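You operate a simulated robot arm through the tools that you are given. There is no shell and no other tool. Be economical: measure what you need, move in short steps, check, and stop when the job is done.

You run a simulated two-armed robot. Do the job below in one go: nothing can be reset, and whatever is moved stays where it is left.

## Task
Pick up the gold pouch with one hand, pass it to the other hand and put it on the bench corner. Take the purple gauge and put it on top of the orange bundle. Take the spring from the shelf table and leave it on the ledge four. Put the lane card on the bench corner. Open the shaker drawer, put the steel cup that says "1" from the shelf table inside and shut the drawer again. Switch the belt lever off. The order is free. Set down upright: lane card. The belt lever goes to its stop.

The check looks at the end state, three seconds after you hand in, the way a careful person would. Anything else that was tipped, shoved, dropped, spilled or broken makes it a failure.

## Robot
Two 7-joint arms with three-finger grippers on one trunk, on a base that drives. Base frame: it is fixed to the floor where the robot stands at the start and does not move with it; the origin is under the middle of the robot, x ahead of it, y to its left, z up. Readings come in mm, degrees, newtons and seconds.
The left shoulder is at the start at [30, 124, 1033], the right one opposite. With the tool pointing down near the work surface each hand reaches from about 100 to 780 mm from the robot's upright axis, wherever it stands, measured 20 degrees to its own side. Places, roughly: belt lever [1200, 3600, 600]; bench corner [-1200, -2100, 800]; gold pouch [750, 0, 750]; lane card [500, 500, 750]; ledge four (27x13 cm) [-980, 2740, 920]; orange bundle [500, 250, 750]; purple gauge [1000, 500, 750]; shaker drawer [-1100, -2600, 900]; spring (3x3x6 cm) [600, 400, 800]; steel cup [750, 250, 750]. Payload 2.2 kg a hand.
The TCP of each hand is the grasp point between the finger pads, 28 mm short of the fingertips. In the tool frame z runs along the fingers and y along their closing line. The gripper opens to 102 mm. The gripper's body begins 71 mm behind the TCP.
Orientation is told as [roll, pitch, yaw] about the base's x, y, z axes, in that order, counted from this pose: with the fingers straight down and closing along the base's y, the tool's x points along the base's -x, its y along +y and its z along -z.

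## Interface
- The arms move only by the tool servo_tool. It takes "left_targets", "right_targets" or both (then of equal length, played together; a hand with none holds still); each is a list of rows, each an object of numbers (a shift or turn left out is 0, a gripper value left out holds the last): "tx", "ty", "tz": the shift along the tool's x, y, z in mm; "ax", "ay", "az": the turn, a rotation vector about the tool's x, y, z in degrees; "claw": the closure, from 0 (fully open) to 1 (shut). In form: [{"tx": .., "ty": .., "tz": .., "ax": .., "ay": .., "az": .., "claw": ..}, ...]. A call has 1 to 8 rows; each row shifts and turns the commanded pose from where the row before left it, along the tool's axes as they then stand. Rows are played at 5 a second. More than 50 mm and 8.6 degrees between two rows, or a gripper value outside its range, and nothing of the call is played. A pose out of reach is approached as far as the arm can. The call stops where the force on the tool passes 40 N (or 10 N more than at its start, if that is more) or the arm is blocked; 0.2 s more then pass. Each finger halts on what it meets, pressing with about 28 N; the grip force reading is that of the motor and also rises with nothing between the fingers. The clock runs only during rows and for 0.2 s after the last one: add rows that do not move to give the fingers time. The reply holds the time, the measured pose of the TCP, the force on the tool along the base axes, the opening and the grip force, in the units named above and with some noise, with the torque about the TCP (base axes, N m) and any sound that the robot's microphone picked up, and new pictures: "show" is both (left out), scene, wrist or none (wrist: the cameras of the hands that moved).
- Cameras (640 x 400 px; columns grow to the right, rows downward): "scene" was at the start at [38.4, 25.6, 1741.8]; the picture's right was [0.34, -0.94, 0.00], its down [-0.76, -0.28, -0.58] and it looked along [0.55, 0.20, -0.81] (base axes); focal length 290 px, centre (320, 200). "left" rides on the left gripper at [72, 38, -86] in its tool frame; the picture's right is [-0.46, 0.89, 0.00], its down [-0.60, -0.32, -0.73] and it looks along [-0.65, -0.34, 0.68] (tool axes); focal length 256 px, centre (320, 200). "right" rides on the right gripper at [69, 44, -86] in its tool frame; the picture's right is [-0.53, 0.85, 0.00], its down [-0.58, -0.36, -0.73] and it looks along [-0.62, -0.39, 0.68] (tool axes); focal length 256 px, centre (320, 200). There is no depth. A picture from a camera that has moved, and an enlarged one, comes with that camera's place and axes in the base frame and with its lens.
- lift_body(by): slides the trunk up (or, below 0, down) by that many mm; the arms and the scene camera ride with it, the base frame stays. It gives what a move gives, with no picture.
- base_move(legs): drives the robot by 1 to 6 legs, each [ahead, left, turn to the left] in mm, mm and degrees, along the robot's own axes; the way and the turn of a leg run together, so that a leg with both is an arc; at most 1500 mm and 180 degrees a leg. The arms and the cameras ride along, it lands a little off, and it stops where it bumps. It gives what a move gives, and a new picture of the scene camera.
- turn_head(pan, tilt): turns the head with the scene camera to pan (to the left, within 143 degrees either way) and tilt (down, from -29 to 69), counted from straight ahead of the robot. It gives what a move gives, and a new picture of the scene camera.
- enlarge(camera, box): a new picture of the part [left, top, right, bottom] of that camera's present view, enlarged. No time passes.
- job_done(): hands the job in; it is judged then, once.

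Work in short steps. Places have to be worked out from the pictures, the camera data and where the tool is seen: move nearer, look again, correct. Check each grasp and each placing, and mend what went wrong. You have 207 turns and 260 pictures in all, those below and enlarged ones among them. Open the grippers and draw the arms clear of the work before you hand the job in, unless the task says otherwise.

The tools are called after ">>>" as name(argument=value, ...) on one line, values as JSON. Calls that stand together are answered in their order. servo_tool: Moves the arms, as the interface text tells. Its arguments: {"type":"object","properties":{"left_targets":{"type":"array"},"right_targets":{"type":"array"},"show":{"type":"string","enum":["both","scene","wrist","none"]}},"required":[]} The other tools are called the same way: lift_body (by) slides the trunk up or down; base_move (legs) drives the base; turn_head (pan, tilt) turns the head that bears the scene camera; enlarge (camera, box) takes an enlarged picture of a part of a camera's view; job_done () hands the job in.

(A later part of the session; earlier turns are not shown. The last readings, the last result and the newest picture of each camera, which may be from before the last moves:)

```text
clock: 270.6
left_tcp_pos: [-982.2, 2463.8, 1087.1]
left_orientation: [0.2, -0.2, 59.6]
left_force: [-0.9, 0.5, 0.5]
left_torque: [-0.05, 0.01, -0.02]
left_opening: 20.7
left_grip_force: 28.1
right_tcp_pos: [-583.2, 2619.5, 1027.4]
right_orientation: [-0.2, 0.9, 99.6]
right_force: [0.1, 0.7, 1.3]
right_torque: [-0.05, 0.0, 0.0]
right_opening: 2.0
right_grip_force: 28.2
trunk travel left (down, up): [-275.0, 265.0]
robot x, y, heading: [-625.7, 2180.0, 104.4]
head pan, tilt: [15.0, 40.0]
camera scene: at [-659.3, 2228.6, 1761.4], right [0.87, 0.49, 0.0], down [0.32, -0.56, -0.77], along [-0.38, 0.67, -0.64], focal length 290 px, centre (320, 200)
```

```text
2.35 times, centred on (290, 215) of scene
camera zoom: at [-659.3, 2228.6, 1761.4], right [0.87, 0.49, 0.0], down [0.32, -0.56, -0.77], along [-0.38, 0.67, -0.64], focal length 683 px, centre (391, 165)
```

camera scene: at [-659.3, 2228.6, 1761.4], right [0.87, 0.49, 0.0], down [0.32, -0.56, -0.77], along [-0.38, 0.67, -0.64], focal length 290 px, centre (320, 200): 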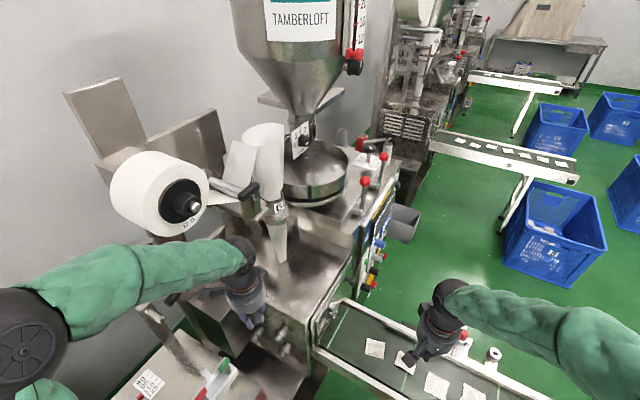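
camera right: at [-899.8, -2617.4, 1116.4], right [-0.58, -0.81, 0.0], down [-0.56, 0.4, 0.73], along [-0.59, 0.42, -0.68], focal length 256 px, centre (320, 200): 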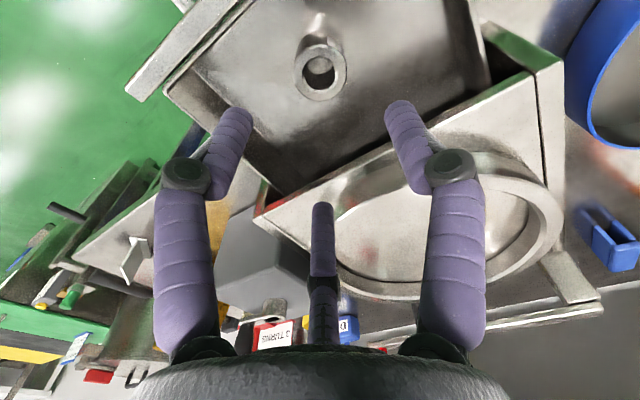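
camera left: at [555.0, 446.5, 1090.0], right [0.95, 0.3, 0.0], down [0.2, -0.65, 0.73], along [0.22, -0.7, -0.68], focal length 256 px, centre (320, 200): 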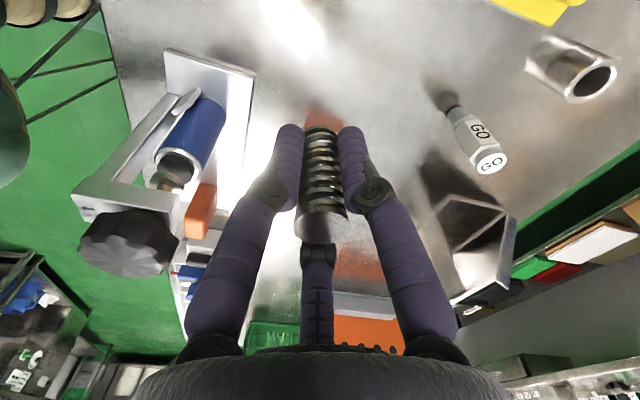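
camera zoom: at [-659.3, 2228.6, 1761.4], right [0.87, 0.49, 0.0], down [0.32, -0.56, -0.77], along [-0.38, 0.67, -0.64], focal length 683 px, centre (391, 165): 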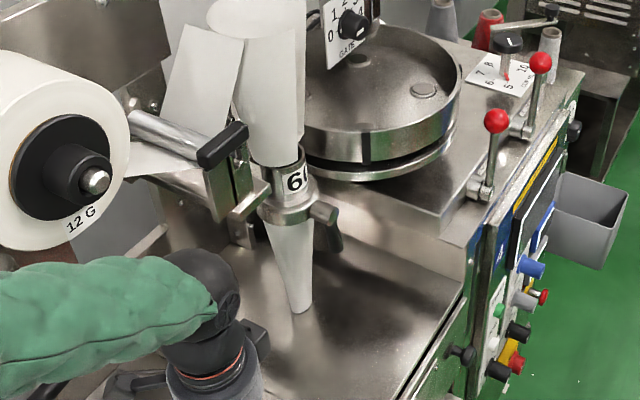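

Move the spring over (−950, 2690).

>>> servo_tool(left_targets=[{"tx": -42.2, "ty": 17.4}, {"tx": -42.2, "ty": 17.4}, {"tx": -42.2, "ty": 17.4}, {"tx": -42.2, "ty": 17.4}, {"tx": -42.2, "ty": 17.4}, {"tz": 40}, {}], show="both")

>>> enlarge(camera="scene", box=[220, 150, 400, 300])

```text
clock: 272.2
left_tcp_pos: [-948.7, 2689.4, 1048.9]
left_orientation: [0.3, -0.3, 59.6]
left_force: [-0.2, -0.8, 0.2]
left_torque: [0.0, -0.03, 0.0]
left_opening: 20.8
left_grip_force: 28.3
right_tcp_pos: [-582.8, 2618.0, 1026.9]
right_orientation: [-0.2, 0.8, 99.5]
right_force: [-0.2, -0.1, -0.2]
right_torque: [-0.02, 0.03, 0.02]
right_opening: 2.1
right_grip_force: 28.2
trunk travel left (down, up): [-275.0, 265.0]
robot x, y, heading: [-625.6, 2182.7, 104.4]
head pan, tilt: [15.0, 40.0]
camera scene: at [-657.8, 2227.5, 1761.5], right [0.87, 0.49, 0.0], down [0.32, -0.56, -0.77], along [-0.38, 0.67, -0.64], focal length 290 px, centre (320, 200)
camera left: at [-1017.5, 2646.7, 1134.6], right [-0.53, 0.85, 0.01], down [0.58, 0.36, 0.73], along [0.62, 0.39, -0.68], focal length 256 px, centre (320, 200)
```

scene: 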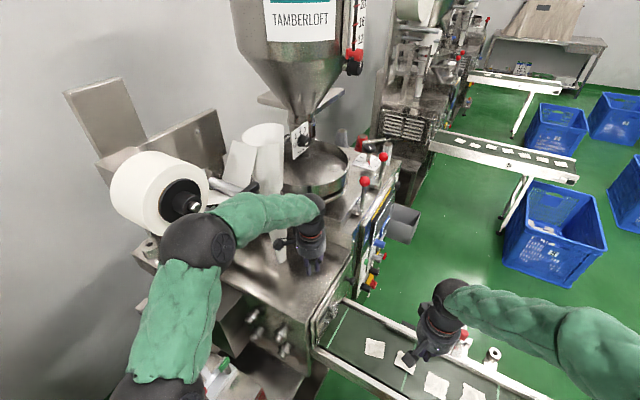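
left: 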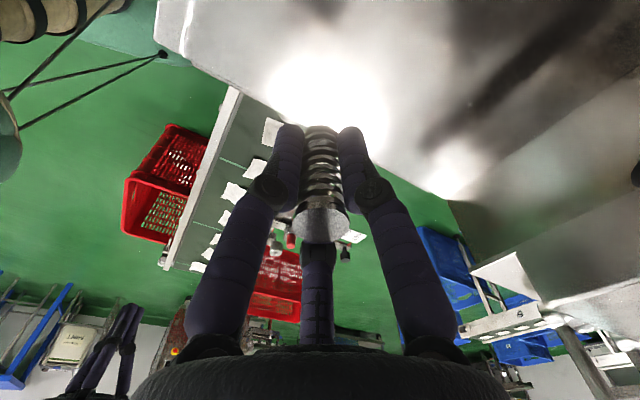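

```text
2.67 times, centred on (310, 225) of scene
camera zoom: at [-657.8, 2227.5, 1761.5], right [0.87, 0.49, 0.0], down [0.32, -0.56, -0.77], along [-0.38, 0.67, -0.64], focal length 774 px, centre (347, 133)
```

zoom: 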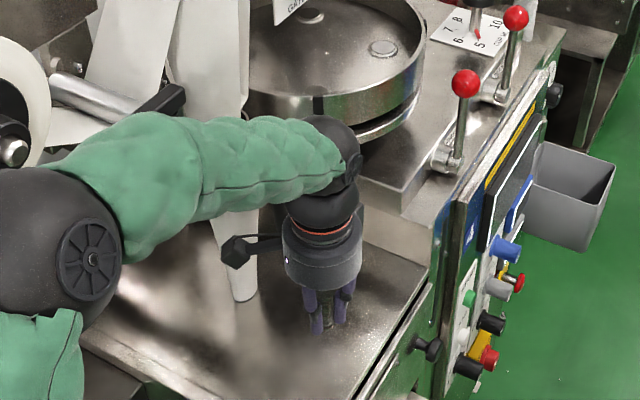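

Deck is below with ~45 mm to the edge. Lower to near contact, then small steps.

>>> servo_tool(left_targets=[{"tz": 40}, {"tz": 30}, {"tz": 6}, {}], show="none")

>>> servo_tool(left_targets=[{"tz": 2}, {"tz": 2}, {"tz": 1}, {}], show="none")

>>> enlarge(camera="left", box=[240, 60, 400, 200])

```text
clock: 273.2
left_tcp_pos: [-950.8, 2689.4, 973.4]
left_orientation: [0.2, -0.2, 59.6]
left_force: [-0.1, 0.0, -0.3]
left_torque: [-0.04, -0.02, 0.0]
left_opening: 20.8
left_grip_force: 28.1
right_tcp_pos: [-581.9, 2618.5, 1027.1]
right_orientation: [-0.1, 0.8, 99.6]
right_force: [-0.5, 0.4, 0.8]
right_torque: [0.05, -0.01, -0.01]
right_opening: 2.1
right_grip_force: 27.9
trunk travel left (down, up): [-275.0, 265.0]
robot x, y, heading: [-626.5, 2179.3, 104.7]
head pan, tilt: [15.0, 40.0]
```

```text
clock: 274.2
left_tcp_pos: [-949.9, 2689.2, 968.2]
left_orientation: [0.2, -0.1, 59.7]
left_force: [0.5, 0.2, -0.5]
left_torque: [-0.03, -0.02, 0.0]
left_opening: 20.7
left_grip_force: 28.2
right_tcp_pos: [-583.6, 2618.6, 1027.6]
right_orientation: [-0.2, 0.9, 99.6]
right_force: [1.2, 0.3, 0.0]
right_torque: [0.01, -0.01, 0.0]
right_opening: 1.9
right_grip_force: 27.3
trunk travel left (down, up): [-275.0, 265.0]
robot x, y, heading: [-622.3, 2182.0, 104.6]
head pan, tilt: [15.0, 40.0]
```

```text
2.86 times, centred on (320, 130) of left
camera zoom: at [-1019.2, 2647.1, 1052.9], right [-0.53, 0.85, 0.01], down [0.58, 0.36, 0.73], along [0.62, 0.39, -0.68], focal length 731 px, centre (320, 400)
```

zoom: 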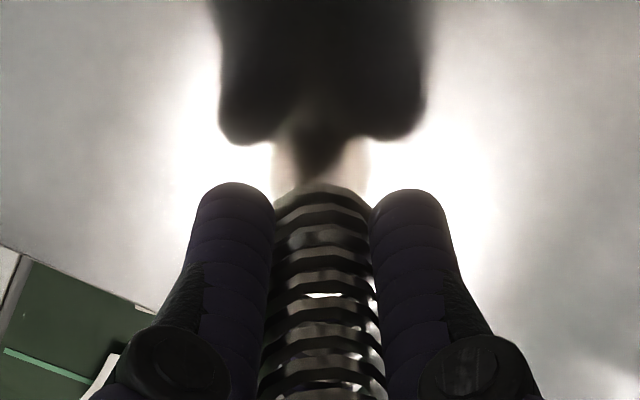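

>>> servo_tool(left_targets=[{"tz": 1.5}, {"tz": 1.5}, {"tz": 1.5}, {}], show="none")

>>> servo_tool(left_targets=[{"tz": 1.5}, {"tz": 1.5}, {}], show="none")

```text
clock: 275.2
left_tcp_pos: [-951.3, 2690.1, 962.2]
left_orientation: [0.2, -0.3, 59.6]
left_force: [-0.5, -1.1, -0.6]
left_torque: [0.0, -0.06, 0.0]
left_opening: 20.7
left_grip_force: 27.8
right_tcp_pos: [-583.1, 2618.5, 1026.7]
right_orientation: [-0.2, 0.8, 99.6]
right_force: [-0.6, 0.2, -0.3]
right_torque: [-0.04, 0.03, 0.01]
right_opening: 2.1
right_grip_force: 27.7
trunk travel left (down, up): [-275.0, 265.0]
robot x, y, heading: [-624.4, 2185.0, 104.6]
head pan, tilt: [15.0, 40.0]
```

```text
clock: 276.1
left_tcp_pos: [-951.5, 2690.4, 959.2]
left_orientation: [0.2, -0.2, 59.7]
left_force: [-0.4, -0.8, 0.1]
left_torque: [0.03, 0.03, 0.0]
left_opening: 20.9
left_grip_force: 28.3
right_tcp_pos: [-583.3, 2617.6, 1028.6]
right_orientation: [-0.2, 0.8, 99.6]
right_force: [0.3, 0.4, -0.8]
right_torque: [0.01, 0.02, 0.01]
right_opening: 2.2
right_grip_force: 27.9
trunk travel left (down, up): [-275.0, 265.0]
robot x, y, heading: [-623.3, 2179.8, 104.6]
head pan, tilt: [15.0, 40.0]
```

>>> servo_tool(left_targets=[{"tz": 1}, {"tz": 1}, {"tz": 1}, {}], show="none")

>>> enlarge(camera="left", box=[270, 80, 370, 170])

```text
clock: 277.1
left_tcp_pos: [-950.6, 2688.7, 958.0]
left_orientation: [0.3, -0.3, 59.7]
left_force: [-0.2, 0.1, 1.3]
left_torque: [0.03, 0.01, -0.06]
left_opening: 20.8
left_grip_force: 28.1
right_tcp_pos: [-582.8, 2618.4, 1027.8]
right_orientation: [-0.2, 0.8, 99.7]
right_force: [0.6, 0.2, 0.7]
right_torque: [-0.01, -0.01, -0.01]
right_opening: 2.2
right_grip_force: 28.0
trunk travel left (down, up): [-275.0, 265.0]
robot x, y, heading: [-624.0, 2180.8, 104.6]
head pan, tilt: [15.0, 40.0]
```

```text
4.44 times, centred on (320, 125) of left
camera zoom: at [-1018.9, 2647.0, 1042.1], right [-0.53, 0.85, 0.01], down [0.58, 0.36, 0.73], along [0.62, 0.39, -0.68], focal length 1138 px, centre (320, 533)
```

zoom: 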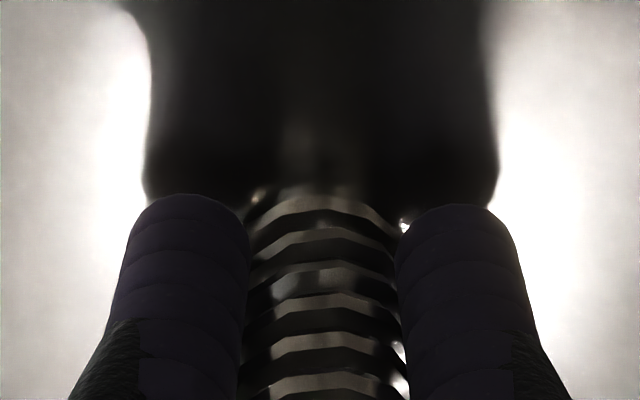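

Beginning contact. One more small step and then release gently.

>>> servo_tool(left_targets=[{"tz": 1}, {}, {"claw": 0.77}, {"claw": 0.72}, {"claw": 0.65}, {"claw": 0.55}, {}], show="wrist")

>>> servo_tool(left_targets=[{"claw": 0.4}, {"tz": -30}, {"tz": -45}, {"tz": -45}], show="wrist")

```text
clock: 278.6
left_tcp_pos: [-949.5, 2690.3, 955.4]
left_orientation: [0.1, -0.2, 59.6]
left_force: [0.3, 0.1, 0.0]
left_torque: [-0.02, -0.01, -0.01]
left_opening: 46.0
left_grip_force: 0.2
right_tcp_pos: [-583.6, 2618.8, 1027.6]
right_orientation: [-0.2, 0.8, 99.6]
right_force: [-0.1, 0.5, -0.3]
right_torque: [0.0, -0.01, 0.02]
right_opening: 2.2
right_grip_force: 27.9
trunk travel left (down, up): [-275.0, 265.0]
robot x, y, heading: [-621.4, 2179.2, 104.7]
head pan, tilt: [15.0, 40.0]
camera left: at [-1018.7, 2647.3, 1041.1], right [-0.53, 0.85, 0.01], down [0.58, 0.36, 0.73], along [0.62, 0.39, -0.68], focal length 256 px, centre (320, 200)
```

left: 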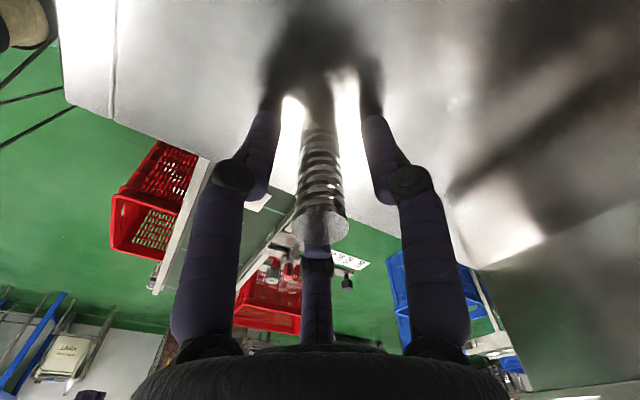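

```text
clock: 279.6
left_tcp_pos: [-948.3, 2690.3, 1077.6]
left_orientation: [0.3, -0.2, 59.5]
left_force: [-0.6, -0.2, 0.2]
left_torque: [0.01, 0.02, 0.01]
left_opening: 61.3
left_grip_force: 0.2
right_tcp_pos: [-582.4, 2617.4, 1027.8]
right_orientation: [-0.2, 0.7, 99.6]
right_force: [0.1, 0.2, -0.1]
right_torque: [0.03, 0.03, 0.02]
right_opening: 2.0
right_grip_force: 28.5
trunk travel left (down, up): [-275.0, 265.0]
robot x, y, heading: [-623.9, 2176.4, 104.6]
head pan, tilt: [15.0, 40.0]
camera left: at [-1016.0, 2647.9, 1161.8], right [-0.53, 0.85, 0.01], down [0.58, 0.36, 0.73], along [0.62, 0.39, -0.68], focal length 256 px, centre (320, 200)
```

left: 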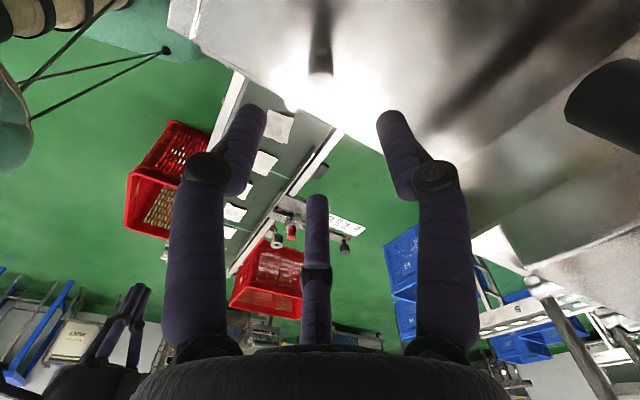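

Spring stands on the ledge. Retract the left hand and verify.

>>> servo_tool(left_targets=[{"tx": 42.2, "ty": -17.4}, {"tx": 42.2, "ty": -17.4}, {"tx": 42.2, "ty": -17.4}, {"tx": 42.2, "ty": -17.4}, {"tx": 42.2, "ty": -17.4}], show="none")

>>> enlarge(camera="scene", box=[220, 170, 400, 300])

```text
clock: 280.9
left_tcp_pos: [-980.9, 2461.6, 1073.5]
left_orientation: [0.2, -0.4, 59.5]
left_force: [0.7, -0.1, 0.2]
left_torque: [0.03, 0.04, 0.0]
left_opening: 61.3
left_grip_force: 0.1
right_tcp_pos: [-582.8, 2617.4, 1027.3]
right_orientation: [-0.2, 0.8, 99.5]
right_force: [0.4, 0.0, -0.4]
right_torque: [0.0, 0.01, -0.01]
right_opening: 2.1
right_grip_force: 28.4
trunk travel left (down, up): [-275.0, 265.0]
robot x, y, heading: [-625.8, 2182.8, 104.6]
head pan, tilt: [15.0, 40.0]
```

```text
3.08 times, centred on (310, 235) of scene
camera zoom: at [-658.1, 2225.3, 1761.6], right [0.87, 0.49, 0.0], down [0.32, -0.56, -0.77], along [-0.38, 0.67, -0.64], focal length 893 px, centre (351, 92)
```

zoom: 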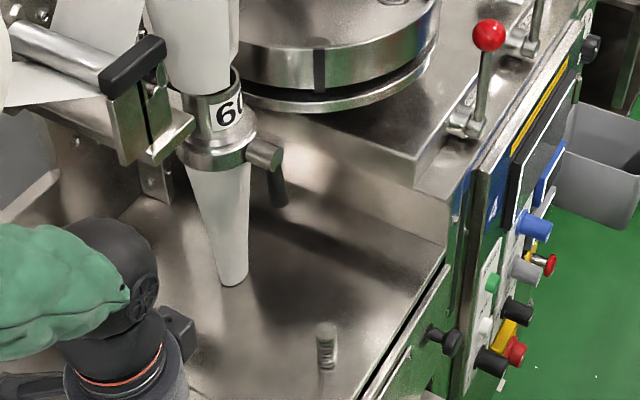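

Spring is well placed. Now head for the belt lever: back away, face north-east, and look.

>>> base_move(legs=[[-600, 0, 0], [0, 0, -60], [0, -700, 0]])

>>> turn_head(pan=0, tilt=22)

```text
clock: 290.4
left_tcp_pos: [91.5, 1528.3, 1072.6]
left_orientation: [0.2, -0.1, -1.7]
left_force: [0.0, -0.4, -0.6]
left_torque: [-0.02, -0.02, 0.0]
left_opening: 61.3
left_grip_force: 0.1
right_tcp_pos: [418.8, 1254.8, 1027.2]
right_orientation: [0.0, 0.8, 38.4]
right_force: [-0.5, -0.3, -0.2]
right_torque: [0.05, 0.02, -0.02]
right_opening: 2.1
right_grip_force: 28.1
trunk travel left (down, up): [-275.0, 265.0]
robot x, y, heading: [13.9, 1078.0, 43.3]
head pan, tilt: [15.0, 40.0]
camera scene: at [39.3, 1132.5, 1761.5], right [0.85, -0.52, 0.0], down [-0.34, -0.55, -0.77], along [0.4, 0.65, -0.64], focal length 290 px, centre (320, 200)
```

scene: 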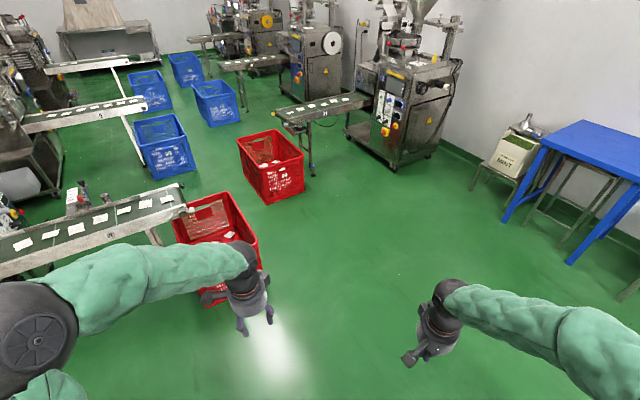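

```text
clock: 291.2
left_tcp_pos: [90.9, 1529.4, 1074.0]
left_orientation: [0.2, -0.2, -1.6]
left_force: [-0.4, -0.3, 0.0]
left_torque: [0.01, -0.02, -0.01]
left_opening: 61.3
left_grip_force: 0.1
right_tcp_pos: [419.0, 1253.8, 1027.7]
right_orientation: [-0.2, 0.7, 38.3]
right_force: [0.4, 0.4, 0.3]
right_torque: [-0.01, 0.0, 0.0]
right_opening: 2.2
right_grip_force: 28.1
trunk travel left (down, up): [-275.0, 265.0]
robot x, y, heading: [18.3, 1083.2, 43.3]
head pan, tilt: [0.0, 22.0]
camera scene: at [61.6, 1124.5, 1789.6], right [0.69, -0.73, 0.0], down [-0.27, -0.26, -0.93], along [0.67, 0.64, -0.38], focal length 290 px, centre (320, 200)
```

scene: 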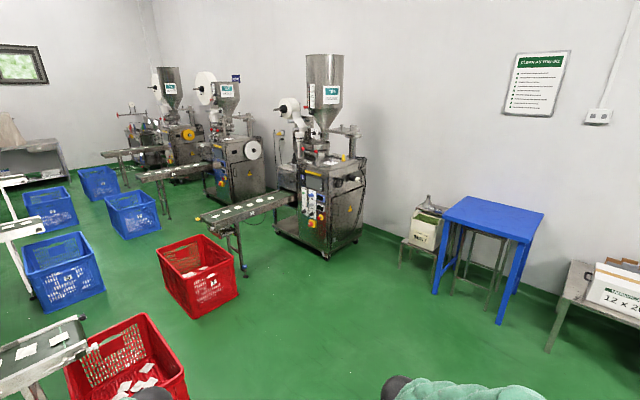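

>>> enlarge(camera="scene", box=[190, 180, 300, 280])

```text
4.00 times, centred on (245, 230) of scene
camera zoom: at [61.6, 1124.5, 1789.6], right [0.69, -0.73, 0.0], down [-0.27, -0.26, -0.93], along [0.67, 0.64, -0.38], focal length 1161 px, centre (620, 80)
```

zoom: 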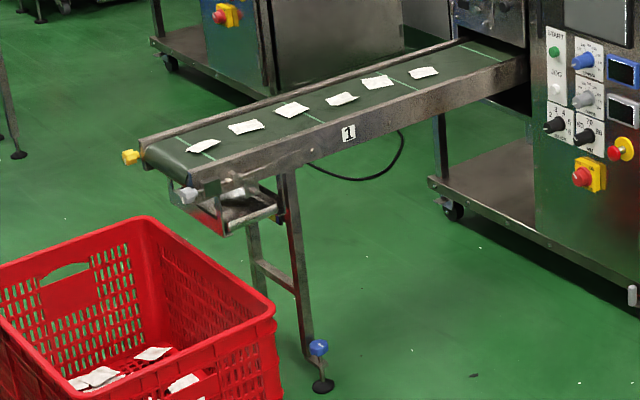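

The lever is around the end of machine 1's conveyor (~(1040, 3300–3450)). Drive closer, east of the red crate, facing it.

>>> base_move(legs=[[1000, 80, 0], [850, 70, 0], [0, 0, 65]])

>>> turn_head(pan=10, tilt=42)

```text
clock: 303.3
left_tcp_pos: [889.5, 2697.1, 1073.3]
left_orientation: [0.1, -0.1, 62.7]
left_force: [0.0, -0.1, -0.3]
left_torque: [-0.01, -0.01, 0.01]
left_opening: 61.5
left_grip_force: 0.0
right_tcp_pos: [1276.3, 2873.3, 1027.4]
right_orientation: [-0.2, 0.8, 102.7]
right_force: [0.5, 0.3, 0.8]
right_torque: [0.01, 0.02, 0.01]
right_opening: 2.0
right_grip_force: 27.7
trunk travel left (down, up): [-275.0, 265.0]
robot x, y, heading: [1262.1, 2438.1, 107.2]
head pan, tilt: [0.0, 22.0]
camera scene: at [1241.4, 2495.3, 1789.7], right [0.95, 0.3, 0.0], down [0.11, -0.36, -0.93], along [-0.28, 0.88, -0.37], focal length 290 px, centre (320, 200)
```

scene: 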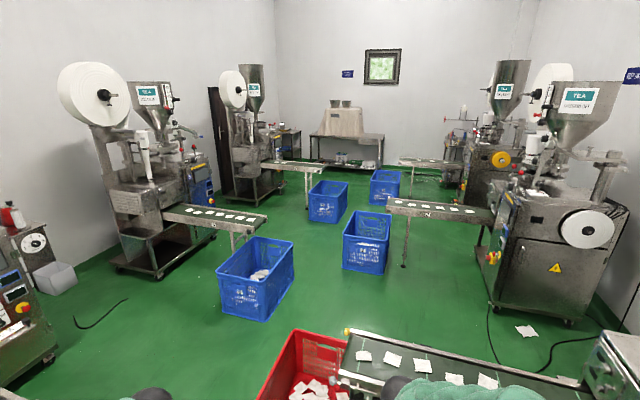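

```text
clock: 304.2
left_tcp_pos: [889.1, 2697.6, 1073.7]
left_orientation: [0.2, -0.3, 62.7]
left_force: [0.2, 0.1, -0.3]
left_torque: [-0.04, 0.06, 0.0]
left_opening: 61.2
left_grip_force: 0.0
right_tcp_pos: [1277.1, 2871.7, 1026.5]
right_orientation: [-0.2, 0.7, 102.7]
right_force: [0.0, -0.1, -0.1]
right_torque: [0.01, -0.03, 0.01]
right_opening: 2.2
right_grip_force: 27.7
trunk travel left (down, up): [-275.0, 265.0]
robot x, y, heading: [1262.6, 2434.1, 107.9]
head pan, tilt: [10.0, 42.0]
camera scene: at [1230.9, 2481.0, 1758.6], right [0.89, 0.46, 0.0], down [0.31, -0.59, -0.74], along [-0.35, 0.66, -0.67], focal length 290 px, centre (320, 200)
```

scene: 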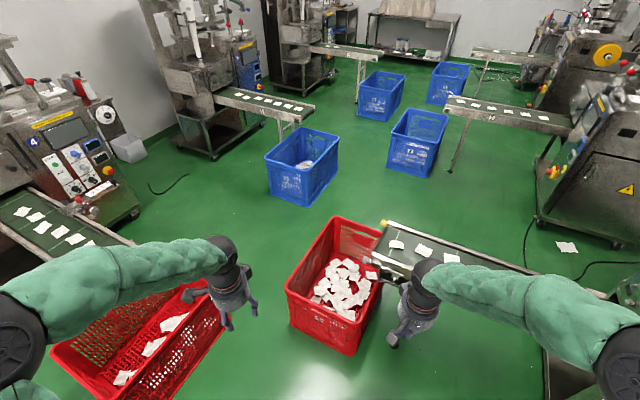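

>>> enlarge(camera="scene", box=[340, 205, 440, 305])

>>> enlarge(camera="right", box=[0, 0, 640, 400])

```text
4.00 times, centred on (390, 255) of scene
camera zoom: at [1230.9, 2481.0, 1758.6], right [0.89, 0.46, 0.0], down [0.31, -0.59, -0.74], along [-0.35, 0.66, -0.67], focal length 1161 px, centre (40, -20)
```

zoom: 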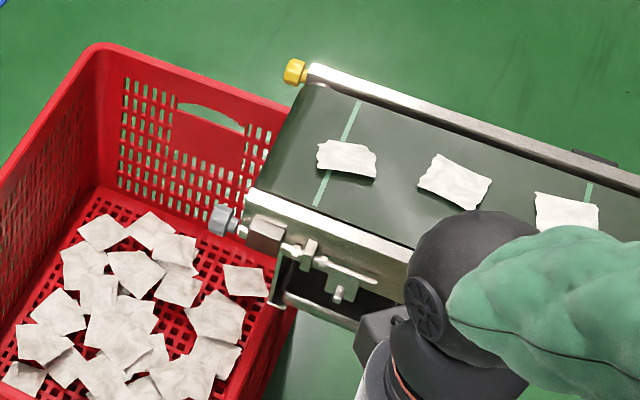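

```text
1.00 times, centred on (320, 200) of right (not enlarged: the box is as wide or as high as the picture)
camera zoom: at [1249.7, 2797.9, 1114.2], right [-0.94, 0.33, -0.01], down [0.22, 0.65, 0.72], along [0.25, 0.68, -0.69], focal length 256 px, centre (320, 200)
```

zoom: 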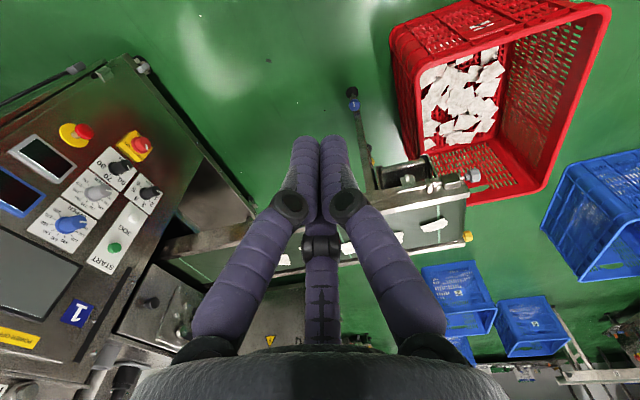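

>>> enlarge(camera="right", box=[340, 130, 500, 260])

>>> enlarge(camera="scene", box=[385, 245, 445, 290])

```text
3.08 times, centred on (420, 195) of right
camera zoom: at [1249.7, 2797.9, 1114.2], right [-0.94, 0.33, -0.01], down [0.22, 0.65, 0.72], along [0.25, 0.68, -0.69], focal length 788 px, centre (12, 215)
```

zoom: 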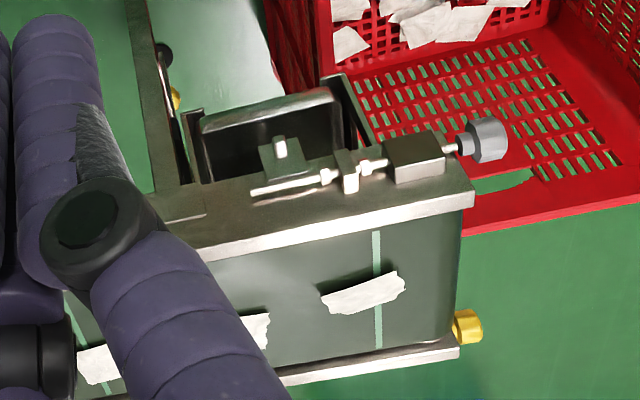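

```text
8.89 times, centred on (415, 268) of scene
camera zoom: at [1230.9, 2481.0, 1758.6], right [0.89, 0.46, 0.0], down [0.31, -0.59, -0.74], along [-0.35, 0.66, -0.67], focal length 2580 px, centre (-524, -400)
```

zoom: 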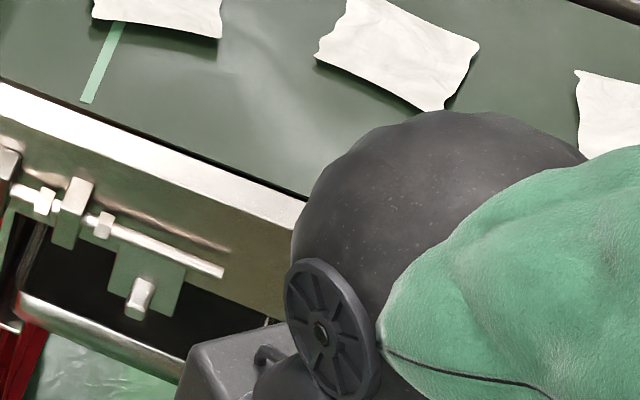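

>>> enlarge(camera="scene", box=[440, 210, 640, 330])

```text
3.20 times, centred on (540, 270) of scene
camera zoom: at [1230.9, 2481.0, 1758.6], right [0.89, 0.46, 0.0], down [0.31, -0.59, -0.74], along [-0.35, 0.66, -0.67], focal length 929 px, centre (-384, -24)
```

zoom: 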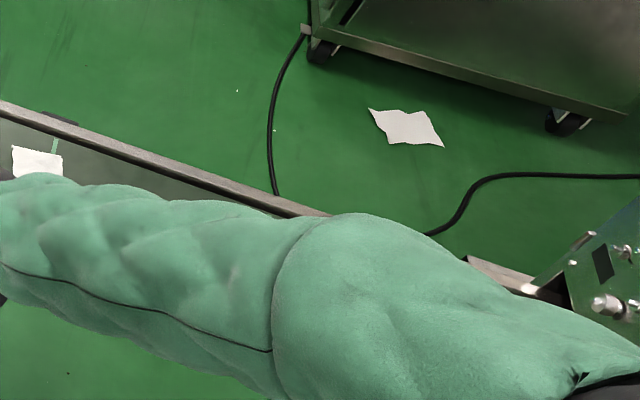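

Something is at the north rail; I swing the right hand left to reveal that part of the conveyor.

>>> servo_tool(right_targets=[{"ty": 45, "tz": -15}, {"ty": 45, "tz": -15}, {"ty": 45, "tz": -15}, {"ty": 45, "tz": -15}, {"ty": 45, "tz": -15}, {"tx": 45}, {"tx": 45}], show="scene")

>>> enlarge(camera="scene", box=[370, 200, 570, 350])

```text
clock: 305.8
left_tcp_pos: [888.8, 2695.9, 1072.9]
left_orientation: [0.3, -0.2, 62.7]
left_force: [-1.2, 0.7, -0.3]
left_torque: [0.03, 0.0, 0.0]
left_opening: 61.6
left_grip_force: 0.1
right_tcp_pos: [1077.9, 2735.7, 1104.3]
right_orientation: [-0.2, 0.8, 102.7]
right_force: [0.0, -0.8, -0.3]
right_torque: [0.01, 0.0, -0.01]
right_opening: 2.1
right_grip_force: 27.5
trunk travel left (down, up): [-275.0, 265.0]
robot x, y, heading: [1261.2, 2436.4, 107.8]
head pan, tilt: [10.0, 42.0]
camera scene: at [1230.4, 2479.9, 1758.6], right [0.89, 0.47, 0.0], down [0.31, -0.59, -0.74], along [-0.35, 0.66, -0.67], focal length 290 px, centre (320, 200)
```

scene: 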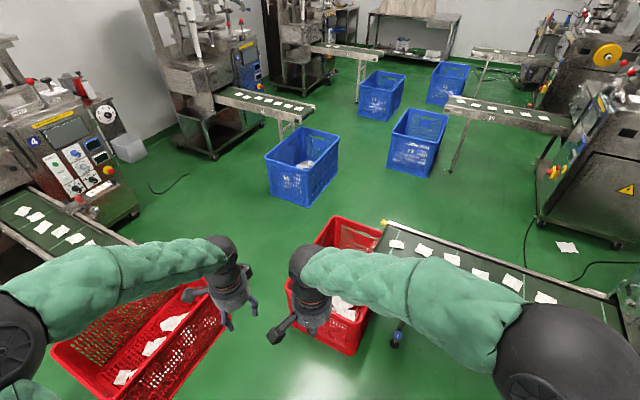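

```text
2.67 times, centred on (470, 275) of scene
camera zoom: at [1230.4, 2479.9, 1758.6], right [0.89, 0.47, 0.0], down [0.31, -0.59, -0.74], along [-0.35, 0.66, -0.67], focal length 774 px, centre (-80, 0)
```

zoom: 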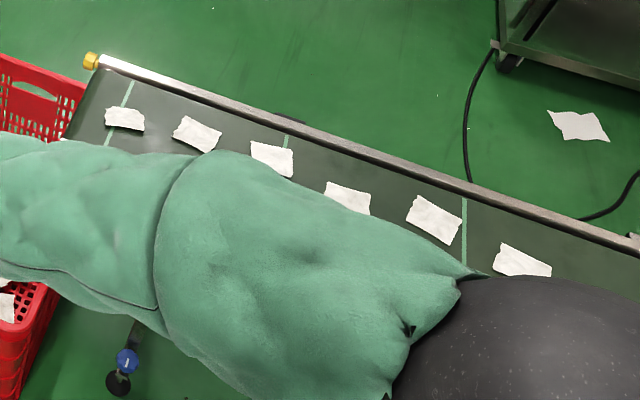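

Only a leg on the north side. The lever is likely the small handle on the green plate at the belt end's south side (~(1179, 3379, 505)). Bring the right wrist camera close.

>>> servo_tool(right_targets=[{"tx": -33, "ty": -16, "tz": 32}, {"tx": -33, "ty": -16, "tz": 32}, {"tx": -33, "ty": -16, "tz": 32}, {"tx": -33, "ty": -16, "tz": 32}, {"tx": -33, "ty": -16, "tz": 32}, {"tx": -33, "ty": -16, "tz": 32}, {"tx": -33, "ty": -16, "tz": 32}, {"tx": -33, "ty": -16, "tz": 32}], show="wrist")

>>> enlarge(camera="right", box=[200, 0, 460, 160])

```text
clock: 307.6
left_tcp_pos: [889.3, 2697.9, 1074.2]
left_orientation: [0.2, -0.1, 62.7]
left_force: [-0.1, -0.1, 0.2]
left_torque: [0.01, 0.03, -0.04]
left_opening: 61.1
left_grip_force: 0.1
right_tcp_pos: [1146.0, 3021.9, 842.4]
right_orientation: [-0.3, 0.9, 102.6]
right_force: [-1.0, -0.1, 0.1]
right_torque: [-0.01, 0.04, -0.04]
right_opening: 2.1
right_grip_force: 28.0
trunk travel left (down, up): [-275.0, 265.0]
robot x, y, heading: [1262.2, 2432.5, 107.6]
head pan, tilt: [10.0, 42.0]
camera right: at [1118.3, 2946.6, 929.4], right [-0.94, 0.34, -0.01], down [0.22, 0.65, 0.72], along [0.25, 0.68, -0.69], focal length 256 px, centre (320, 200)
```

right: 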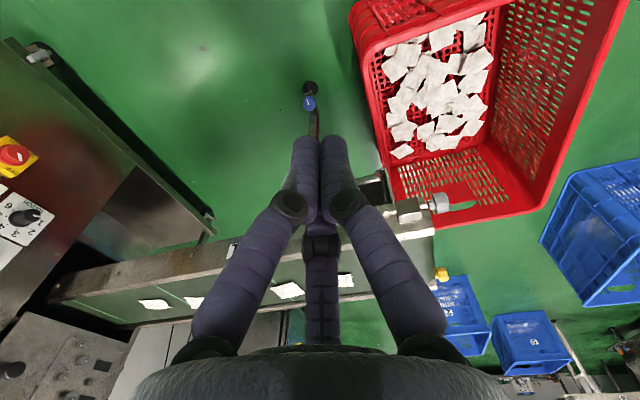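

```text
2.46 times, centred on (330, 80) of right
camera zoom: at [1118.3, 2946.6, 929.4], right [-0.94, 0.34, -0.01], down [0.22, 0.65, 0.72], along [0.25, 0.68, -0.69], focal length 630 px, centre (295, 495)
```

zoom: 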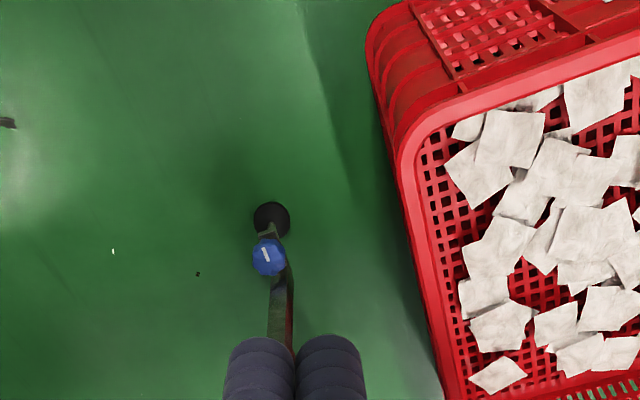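

>>> servo_tool(right_targets=[{"ty": -45}, {"ty": -45}, {"ty": -45}], show="none")

>>> enlarge(camera="right", box=[360, 130, 520, 260])

```text
clock: 308.4
left_tcp_pos: [890.5, 2697.3, 1074.0]
left_orientation: [0.3, -0.2, 62.7]
left_force: [0.3, 0.2, 1.1]
left_torque: [0.0, 0.01, 0.0]
left_opening: 61.3
left_grip_force: 0.1
right_tcp_pos: [1277.7, 3047.4, 840.7]
right_orientation: [-0.1, 0.9, 102.8]
right_force: [0.2, 0.3, -0.3]
right_torque: [0.02, 0.01, -0.02]
right_opening: 2.2
right_grip_force: 28.0
trunk travel left (down, up): [-275.0, 265.0]
robot x, y, heading: [1260.7, 2436.0, 107.6]
head pan, tilt: [10.0, 42.0]
```

```text
3.08 times, centred on (440, 195) of right
camera zoom: at [1249.8, 2972.5, 928.8], right [-0.94, 0.33, -0.01], down [0.22, 0.65, 0.72], along [0.25, 0.68, -0.69], focal length 788 px, centre (-49, 215)
```

zoom: 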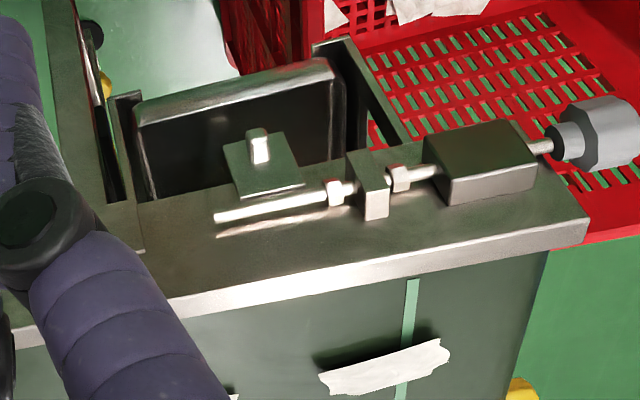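

That is only a belt tensioner. I check whether the blue-knobbed rod by the conveyor leg is unique compared with neighbouring conveyors.

>>> enlarge(camera="scene", box=[430, 80, 510, 180])

>>> servo_tool(right_targets=[{"tx": 45, "tz": -30}, {"tx": 45, "tz": -20}, {"tx": 45, "tz": -20}, {"tx": 45, "ty": -20}, {"tx": 45, "ty": -20}], show="none")

>>> turn_head(pan=-15, tilt=48)

```text
4.00 times, centred on (470, 130) of scene
camera zoom: at [1232.7, 2481.5, 1758.6], right [0.89, 0.47, 0.0], down [0.31, -0.59, -0.74], along [-0.35, 0.66, -0.67], focal length 1161 px, centre (-280, 480)
```

zoom: 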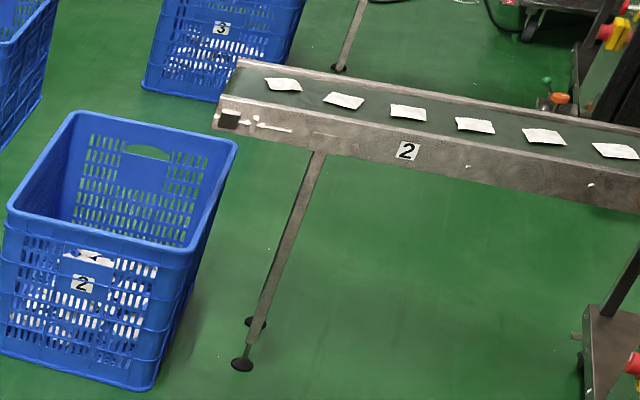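

```text
refused: row 1 steps farther than a row can; nothing moved
```

```text
clock: 309.3
left_tcp_pos: [890.0, 2697.4, 1072.0]
left_orientation: [0.2, -0.3, 62.7]
left_force: [-0.5, -0.2, 0.2]
left_torque: [-0.01, -0.01, -0.03]
left_opening: 61.2
left_grip_force: 0.0
right_tcp_pos: [1275.9, 3046.2, 841.6]
right_orientation: [-0.3, 0.9, 102.7]
right_force: [0.2, -0.2, 0.6]
right_torque: [-0.03, -0.01, -0.03]
right_opening: 2.1
right_grip_force: 27.8
trunk travel left (down, up): [-275.0, 265.0]
robot x, y, heading: [1261.2, 2436.6, 108.1]
head pan, tilt: [-15.0, 48.0]
camera scene: at [1266.1, 2485.8, 1750.0], right [1.0, 0.05, 0.0], down [0.04, -0.74, -0.67], along [-0.03, 0.67, -0.74], focal length 290 px, centre (320, 200)
```

scene: 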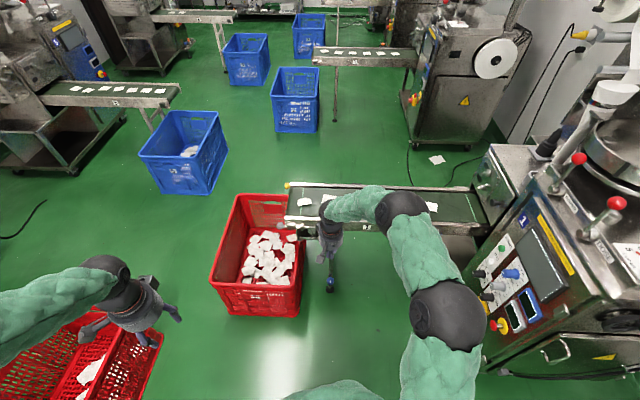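

Conveyor 2 has no blue knob, so the blue-knobbed rod on conveyor 1 is probably the lever. Retract the right hand for a clear look.

>>> servo_tool(right_targets=[{"tx": 42, "tz": -20}, {"tx": 42, "tz": -20}, {"tx": 42, "tz": -20}, {"tx": 42, "ty": -20}, {"tx": 42, "ty": -20}, {"ty": -45}, {"ty": -45}, {"ty": -45}], show="scene")

>>> enlarge(camera="scene", box=[270, 170, 410, 310])

```text
clock: 311.1
left_tcp_pos: [890.5, 2697.0, 1074.2]
left_orientation: [0.2, -0.3, 62.7]
left_force: [0.1, 0.1, -0.8]
left_torque: [-0.01, 0.01, -0.01]
left_opening: 61.2
left_grip_force: 0.1
right_tcp_pos: [1493.4, 2882.0, 909.2]
right_orientation: [-0.1, 0.9, 102.9]
right_force: [0.1, -0.2, 0.0]
right_torque: [0.01, -0.02, 0.02]
right_opening: 2.2
right_grip_force: 28.0
trunk travel left (down, up): [-275.0, 265.0]
robot x, y, heading: [1264.0, 2435.3, 107.5]
head pan, tilt: [-15.0, 48.0]
camera scene: at [1267.3, 2486.4, 1750.0], right [1.0, 0.05, 0.0], down [0.03, -0.74, -0.67], along [-0.03, 0.67, -0.74], focal length 290 px, centre (320, 200)
```

scene: 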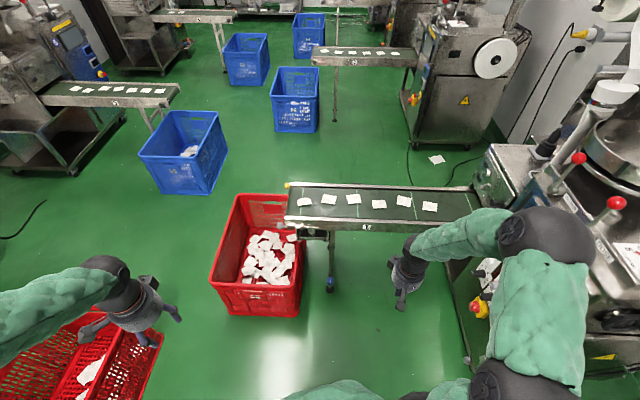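

```text
2.86 times, centred on (340, 240) of scene
camera zoom: at [1267.3, 2486.4, 1750.0], right [1.0, 0.05, 0.0], down [0.03, -0.74, -0.67], along [-0.03, 0.67, -0.74], focal length 829 px, centre (263, 86)
```

zoom: 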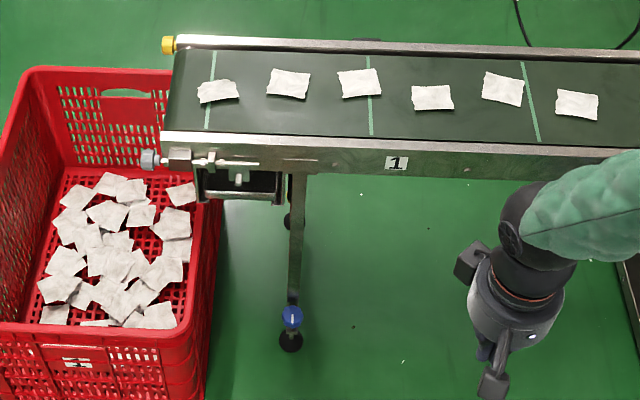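

>>> enlarge(camera="scene", box=[295, 210, 355, 300])

>>> enlarge(camera="scene", box=[280, 205, 350, 255])

```text
4.44 times, centred on (325, 255) of scene
camera zoom: at [1267.3, 2486.4, 1750.0], right [1.0, 0.05, 0.0], down [0.03, -0.74, -0.67], along [-0.03, 0.67, -0.74], focal length 1290 px, centre (298, -44)
```

zoom: 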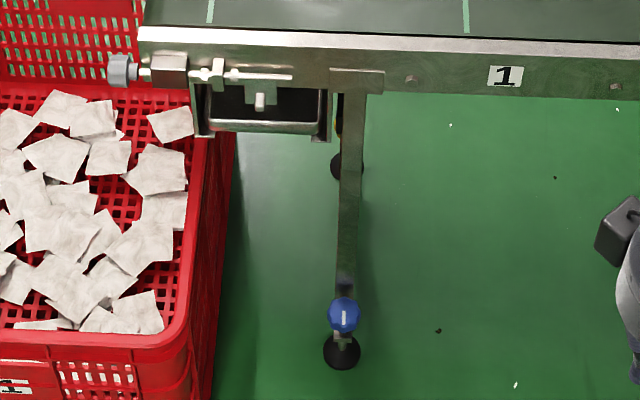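

```text
8.00 times, centred on (315, 230) of scene
camera zoom: at [1267.3, 2486.4, 1750.0], right [1.0, 0.05, 0.0], down [0.03, -0.74, -0.67], along [-0.03, 0.67, -0.74], focal length 2322 px, centre (360, -40)
```

zoom: 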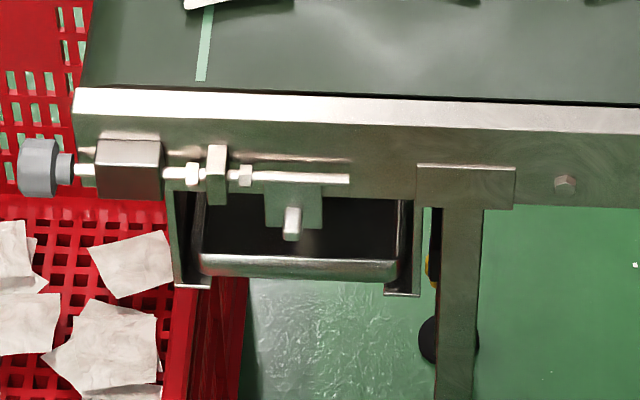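

>>> enlarge(camera="scene", box=[460, 140, 640, 350])

>>> enlarge(camera="right", box=[0, 0, 320, 300])

```text
1.90 times, centred on (550, 245) of scene
camera zoom: at [1267.3, 2486.4, 1750.0], right [1.0, 0.05, 0.0], down [0.03, -0.74, -0.67], along [-0.03, 0.67, -0.74], focal length 553 px, centre (-118, 114)
```

zoom: 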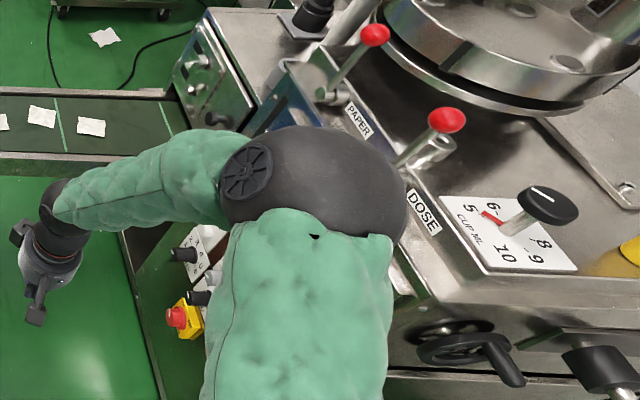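

```text
1.33 times, centred on (160, 150) of right
camera zoom: at [1466.0, 2808.0, 995.5], right [-0.94, 0.33, -0.01], down [0.22, 0.65, 0.72], along [0.25, 0.68, -0.69], focal length 341 px, centre (533, 267)
```

zoom: 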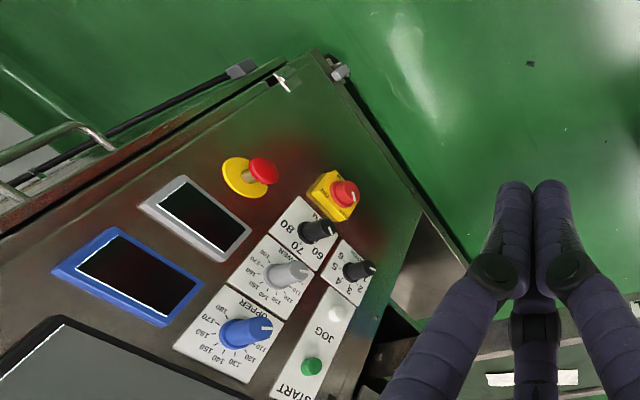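

The PAPER and DOSE levers are on the machine top; a dark object sits on the north side of conveyor 1 at ≈(1400, 3570, 680). I move closer to look over the belt.

>>> servo_tool(right_targets=[{"ty": 45, "tz": -20}, {"ty": 45, "tz": -20}, {"ty": 45, "tz": -20}, {"ty": 45, "tz": -20}, {"tz": -45}, {"tz": -30}], show="none")

>>> base_move(legs=[[0, 0, -17.5], [370, -150, 0]])

>>> turn_head(pan=0, tilt=58)

```text
clock: 312.5
left_tcp_pos: [888.4, 2697.1, 1072.9]
left_orientation: [0.3, -0.1, 62.7]
left_force: [0.3, 0.3, -0.4]
left_torque: [0.02, 0.0, 0.01]
left_opening: 61.3
left_grip_force: 0.0
right_tcp_pos: [1315.9, 2845.1, 1059.5]
right_orientation: [-0.2, 0.8, 102.8]
right_force: [-0.1, -0.5, -0.3]
right_torque: [0.01, -0.03, 0.01]
right_opening: 1.9
right_grip_force: 27.7
trunk travel left (down, up): [-275.0, 265.0]
robot x, y, heading: [1264.7, 2437.4, 107.6]
head pan, tilt: [-15.0, 48.0]
```

```text
clock: 315.9
left_tcp_pos: [1126.4, 3162.3, 1073.1]
left_orientation: [0.3, -0.3, 45.7]
left_force: [0.3, 0.7, 0.0]
left_torque: [-0.01, 0.02, -0.01]
left_opening: 61.1
left_grip_force: 0.0
right_tcp_pos: [1580.2, 3178.3, 1059.3]
right_orientation: [-0.2, 0.9, 85.7]
right_force: [1.3, 0.1, -0.1]
right_torque: [0.0, 0.03, 0.0]
right_opening: 2.0
right_grip_force: 28.3
trunk travel left (down, up): [-275.0, 265.0]
robot x, y, heading: [1406.2, 2800.2, 90.9]
head pan, tilt: [-15.0, 48.0]
camera scene: at [1424.1, 2849.8, 1750.0], right [0.97, -0.25, 0.0], down [-0.18, -0.72, -0.67], along [0.17, 0.65, -0.74], focal length 290 px, centre (320, 200)
```

scene: 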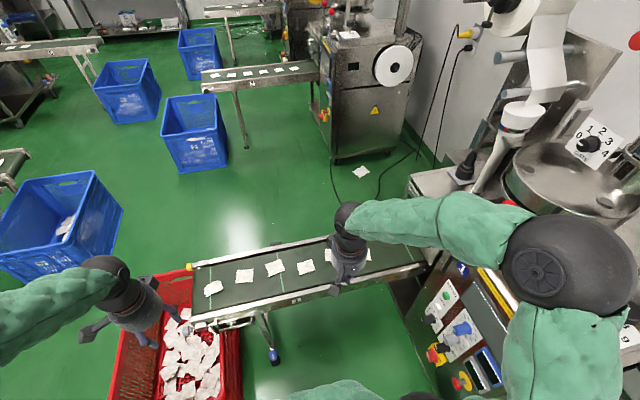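

```text
clock: 316.7
left_tcp_pos: [1124.4, 3160.5, 1073.0]
left_orientation: [0.2, -0.1, 45.6]
left_force: [-0.2, 0.2, 0.6]
left_torque: [0.04, -0.02, 0.0]
left_opening: 61.2
left_grip_force: 0.1
right_tcp_pos: [1578.2, 3179.2, 1060.2]
right_orientation: [-0.2, 0.8, 85.7]
right_force: [-0.6, 0.3, -0.1]
right_torque: [0.0, -0.04, -0.01]
right_opening: 2.0
right_grip_force: 28.0
trunk travel left (down, up): [-275.0, 265.0]
robot x, y, heading: [1406.3, 2801.5, 90.5]
head pan, tilt: [0.0, 58.0]
camera scene: at [1403.3, 2841.0, 1737.2], right [1.0, 0.01, 0.0], down [0.01, -0.85, -0.53], along [-0.01, 0.53, -0.85], focal length 290 px, centre (320, 200)
```

scene: 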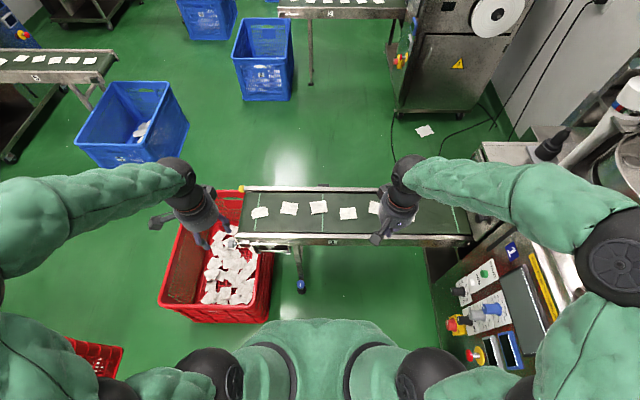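

>>> enlarge(camera="scene", box=[220, 165, 400, 300])

>>> enlarge(camera="left", box=[0, 0, 640, 400])

>>> enlarge(camera="right", box=[0, 0, 640, 400])

```text
2.96 times, centred on (310, 232) of scene
camera zoom: at [1403.3, 2841.0, 1737.2], right [1.0, 0.01, 0.0], down [0.01, -0.85, -0.53], along [-0.01, 0.53, -0.85], focal length 860 px, centre (350, 104)
```

zoom: 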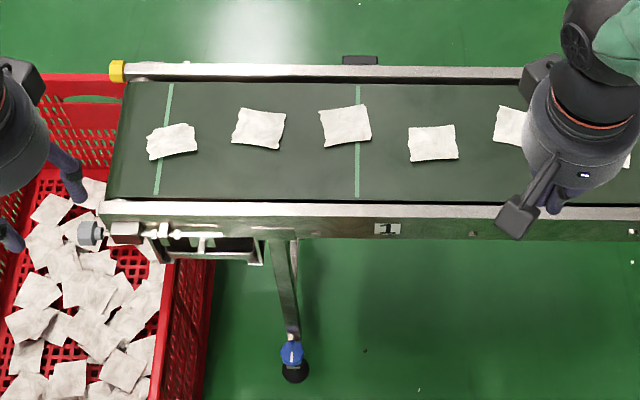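

```text
1.00 times, centred on (320, 200) of left (not enlarged: the box is as wide or as high as the picture)
camera zoom: at [1048.4, 3136.0, 1158.4], right [-0.31, 0.95, 0.01], down [0.65, 0.21, 0.73], along [0.69, 0.23, -0.68], focal length 256 px, centre (320, 200)
```

zoom: 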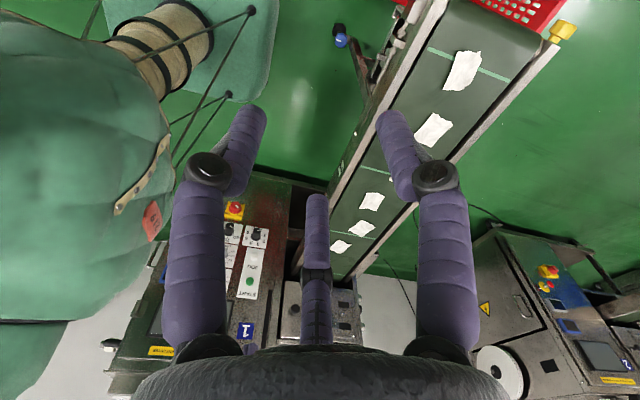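

```text
1.00 times, centred on (320, 200) of right (not enlarged: the box is as wide or as high as the picture)
camera zoom: at [1529.2, 3115.5, 1146.6], right [-0.8, 0.6, -0.01], down [0.41, 0.56, 0.72], along [0.44, 0.58, -0.69], focal length 256 px, centre (320, 200)
```

zoom: 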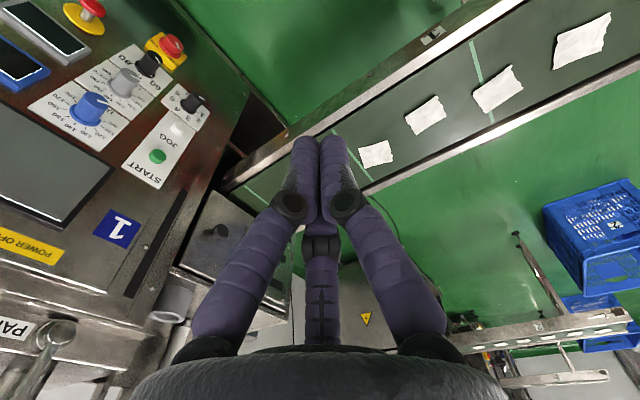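

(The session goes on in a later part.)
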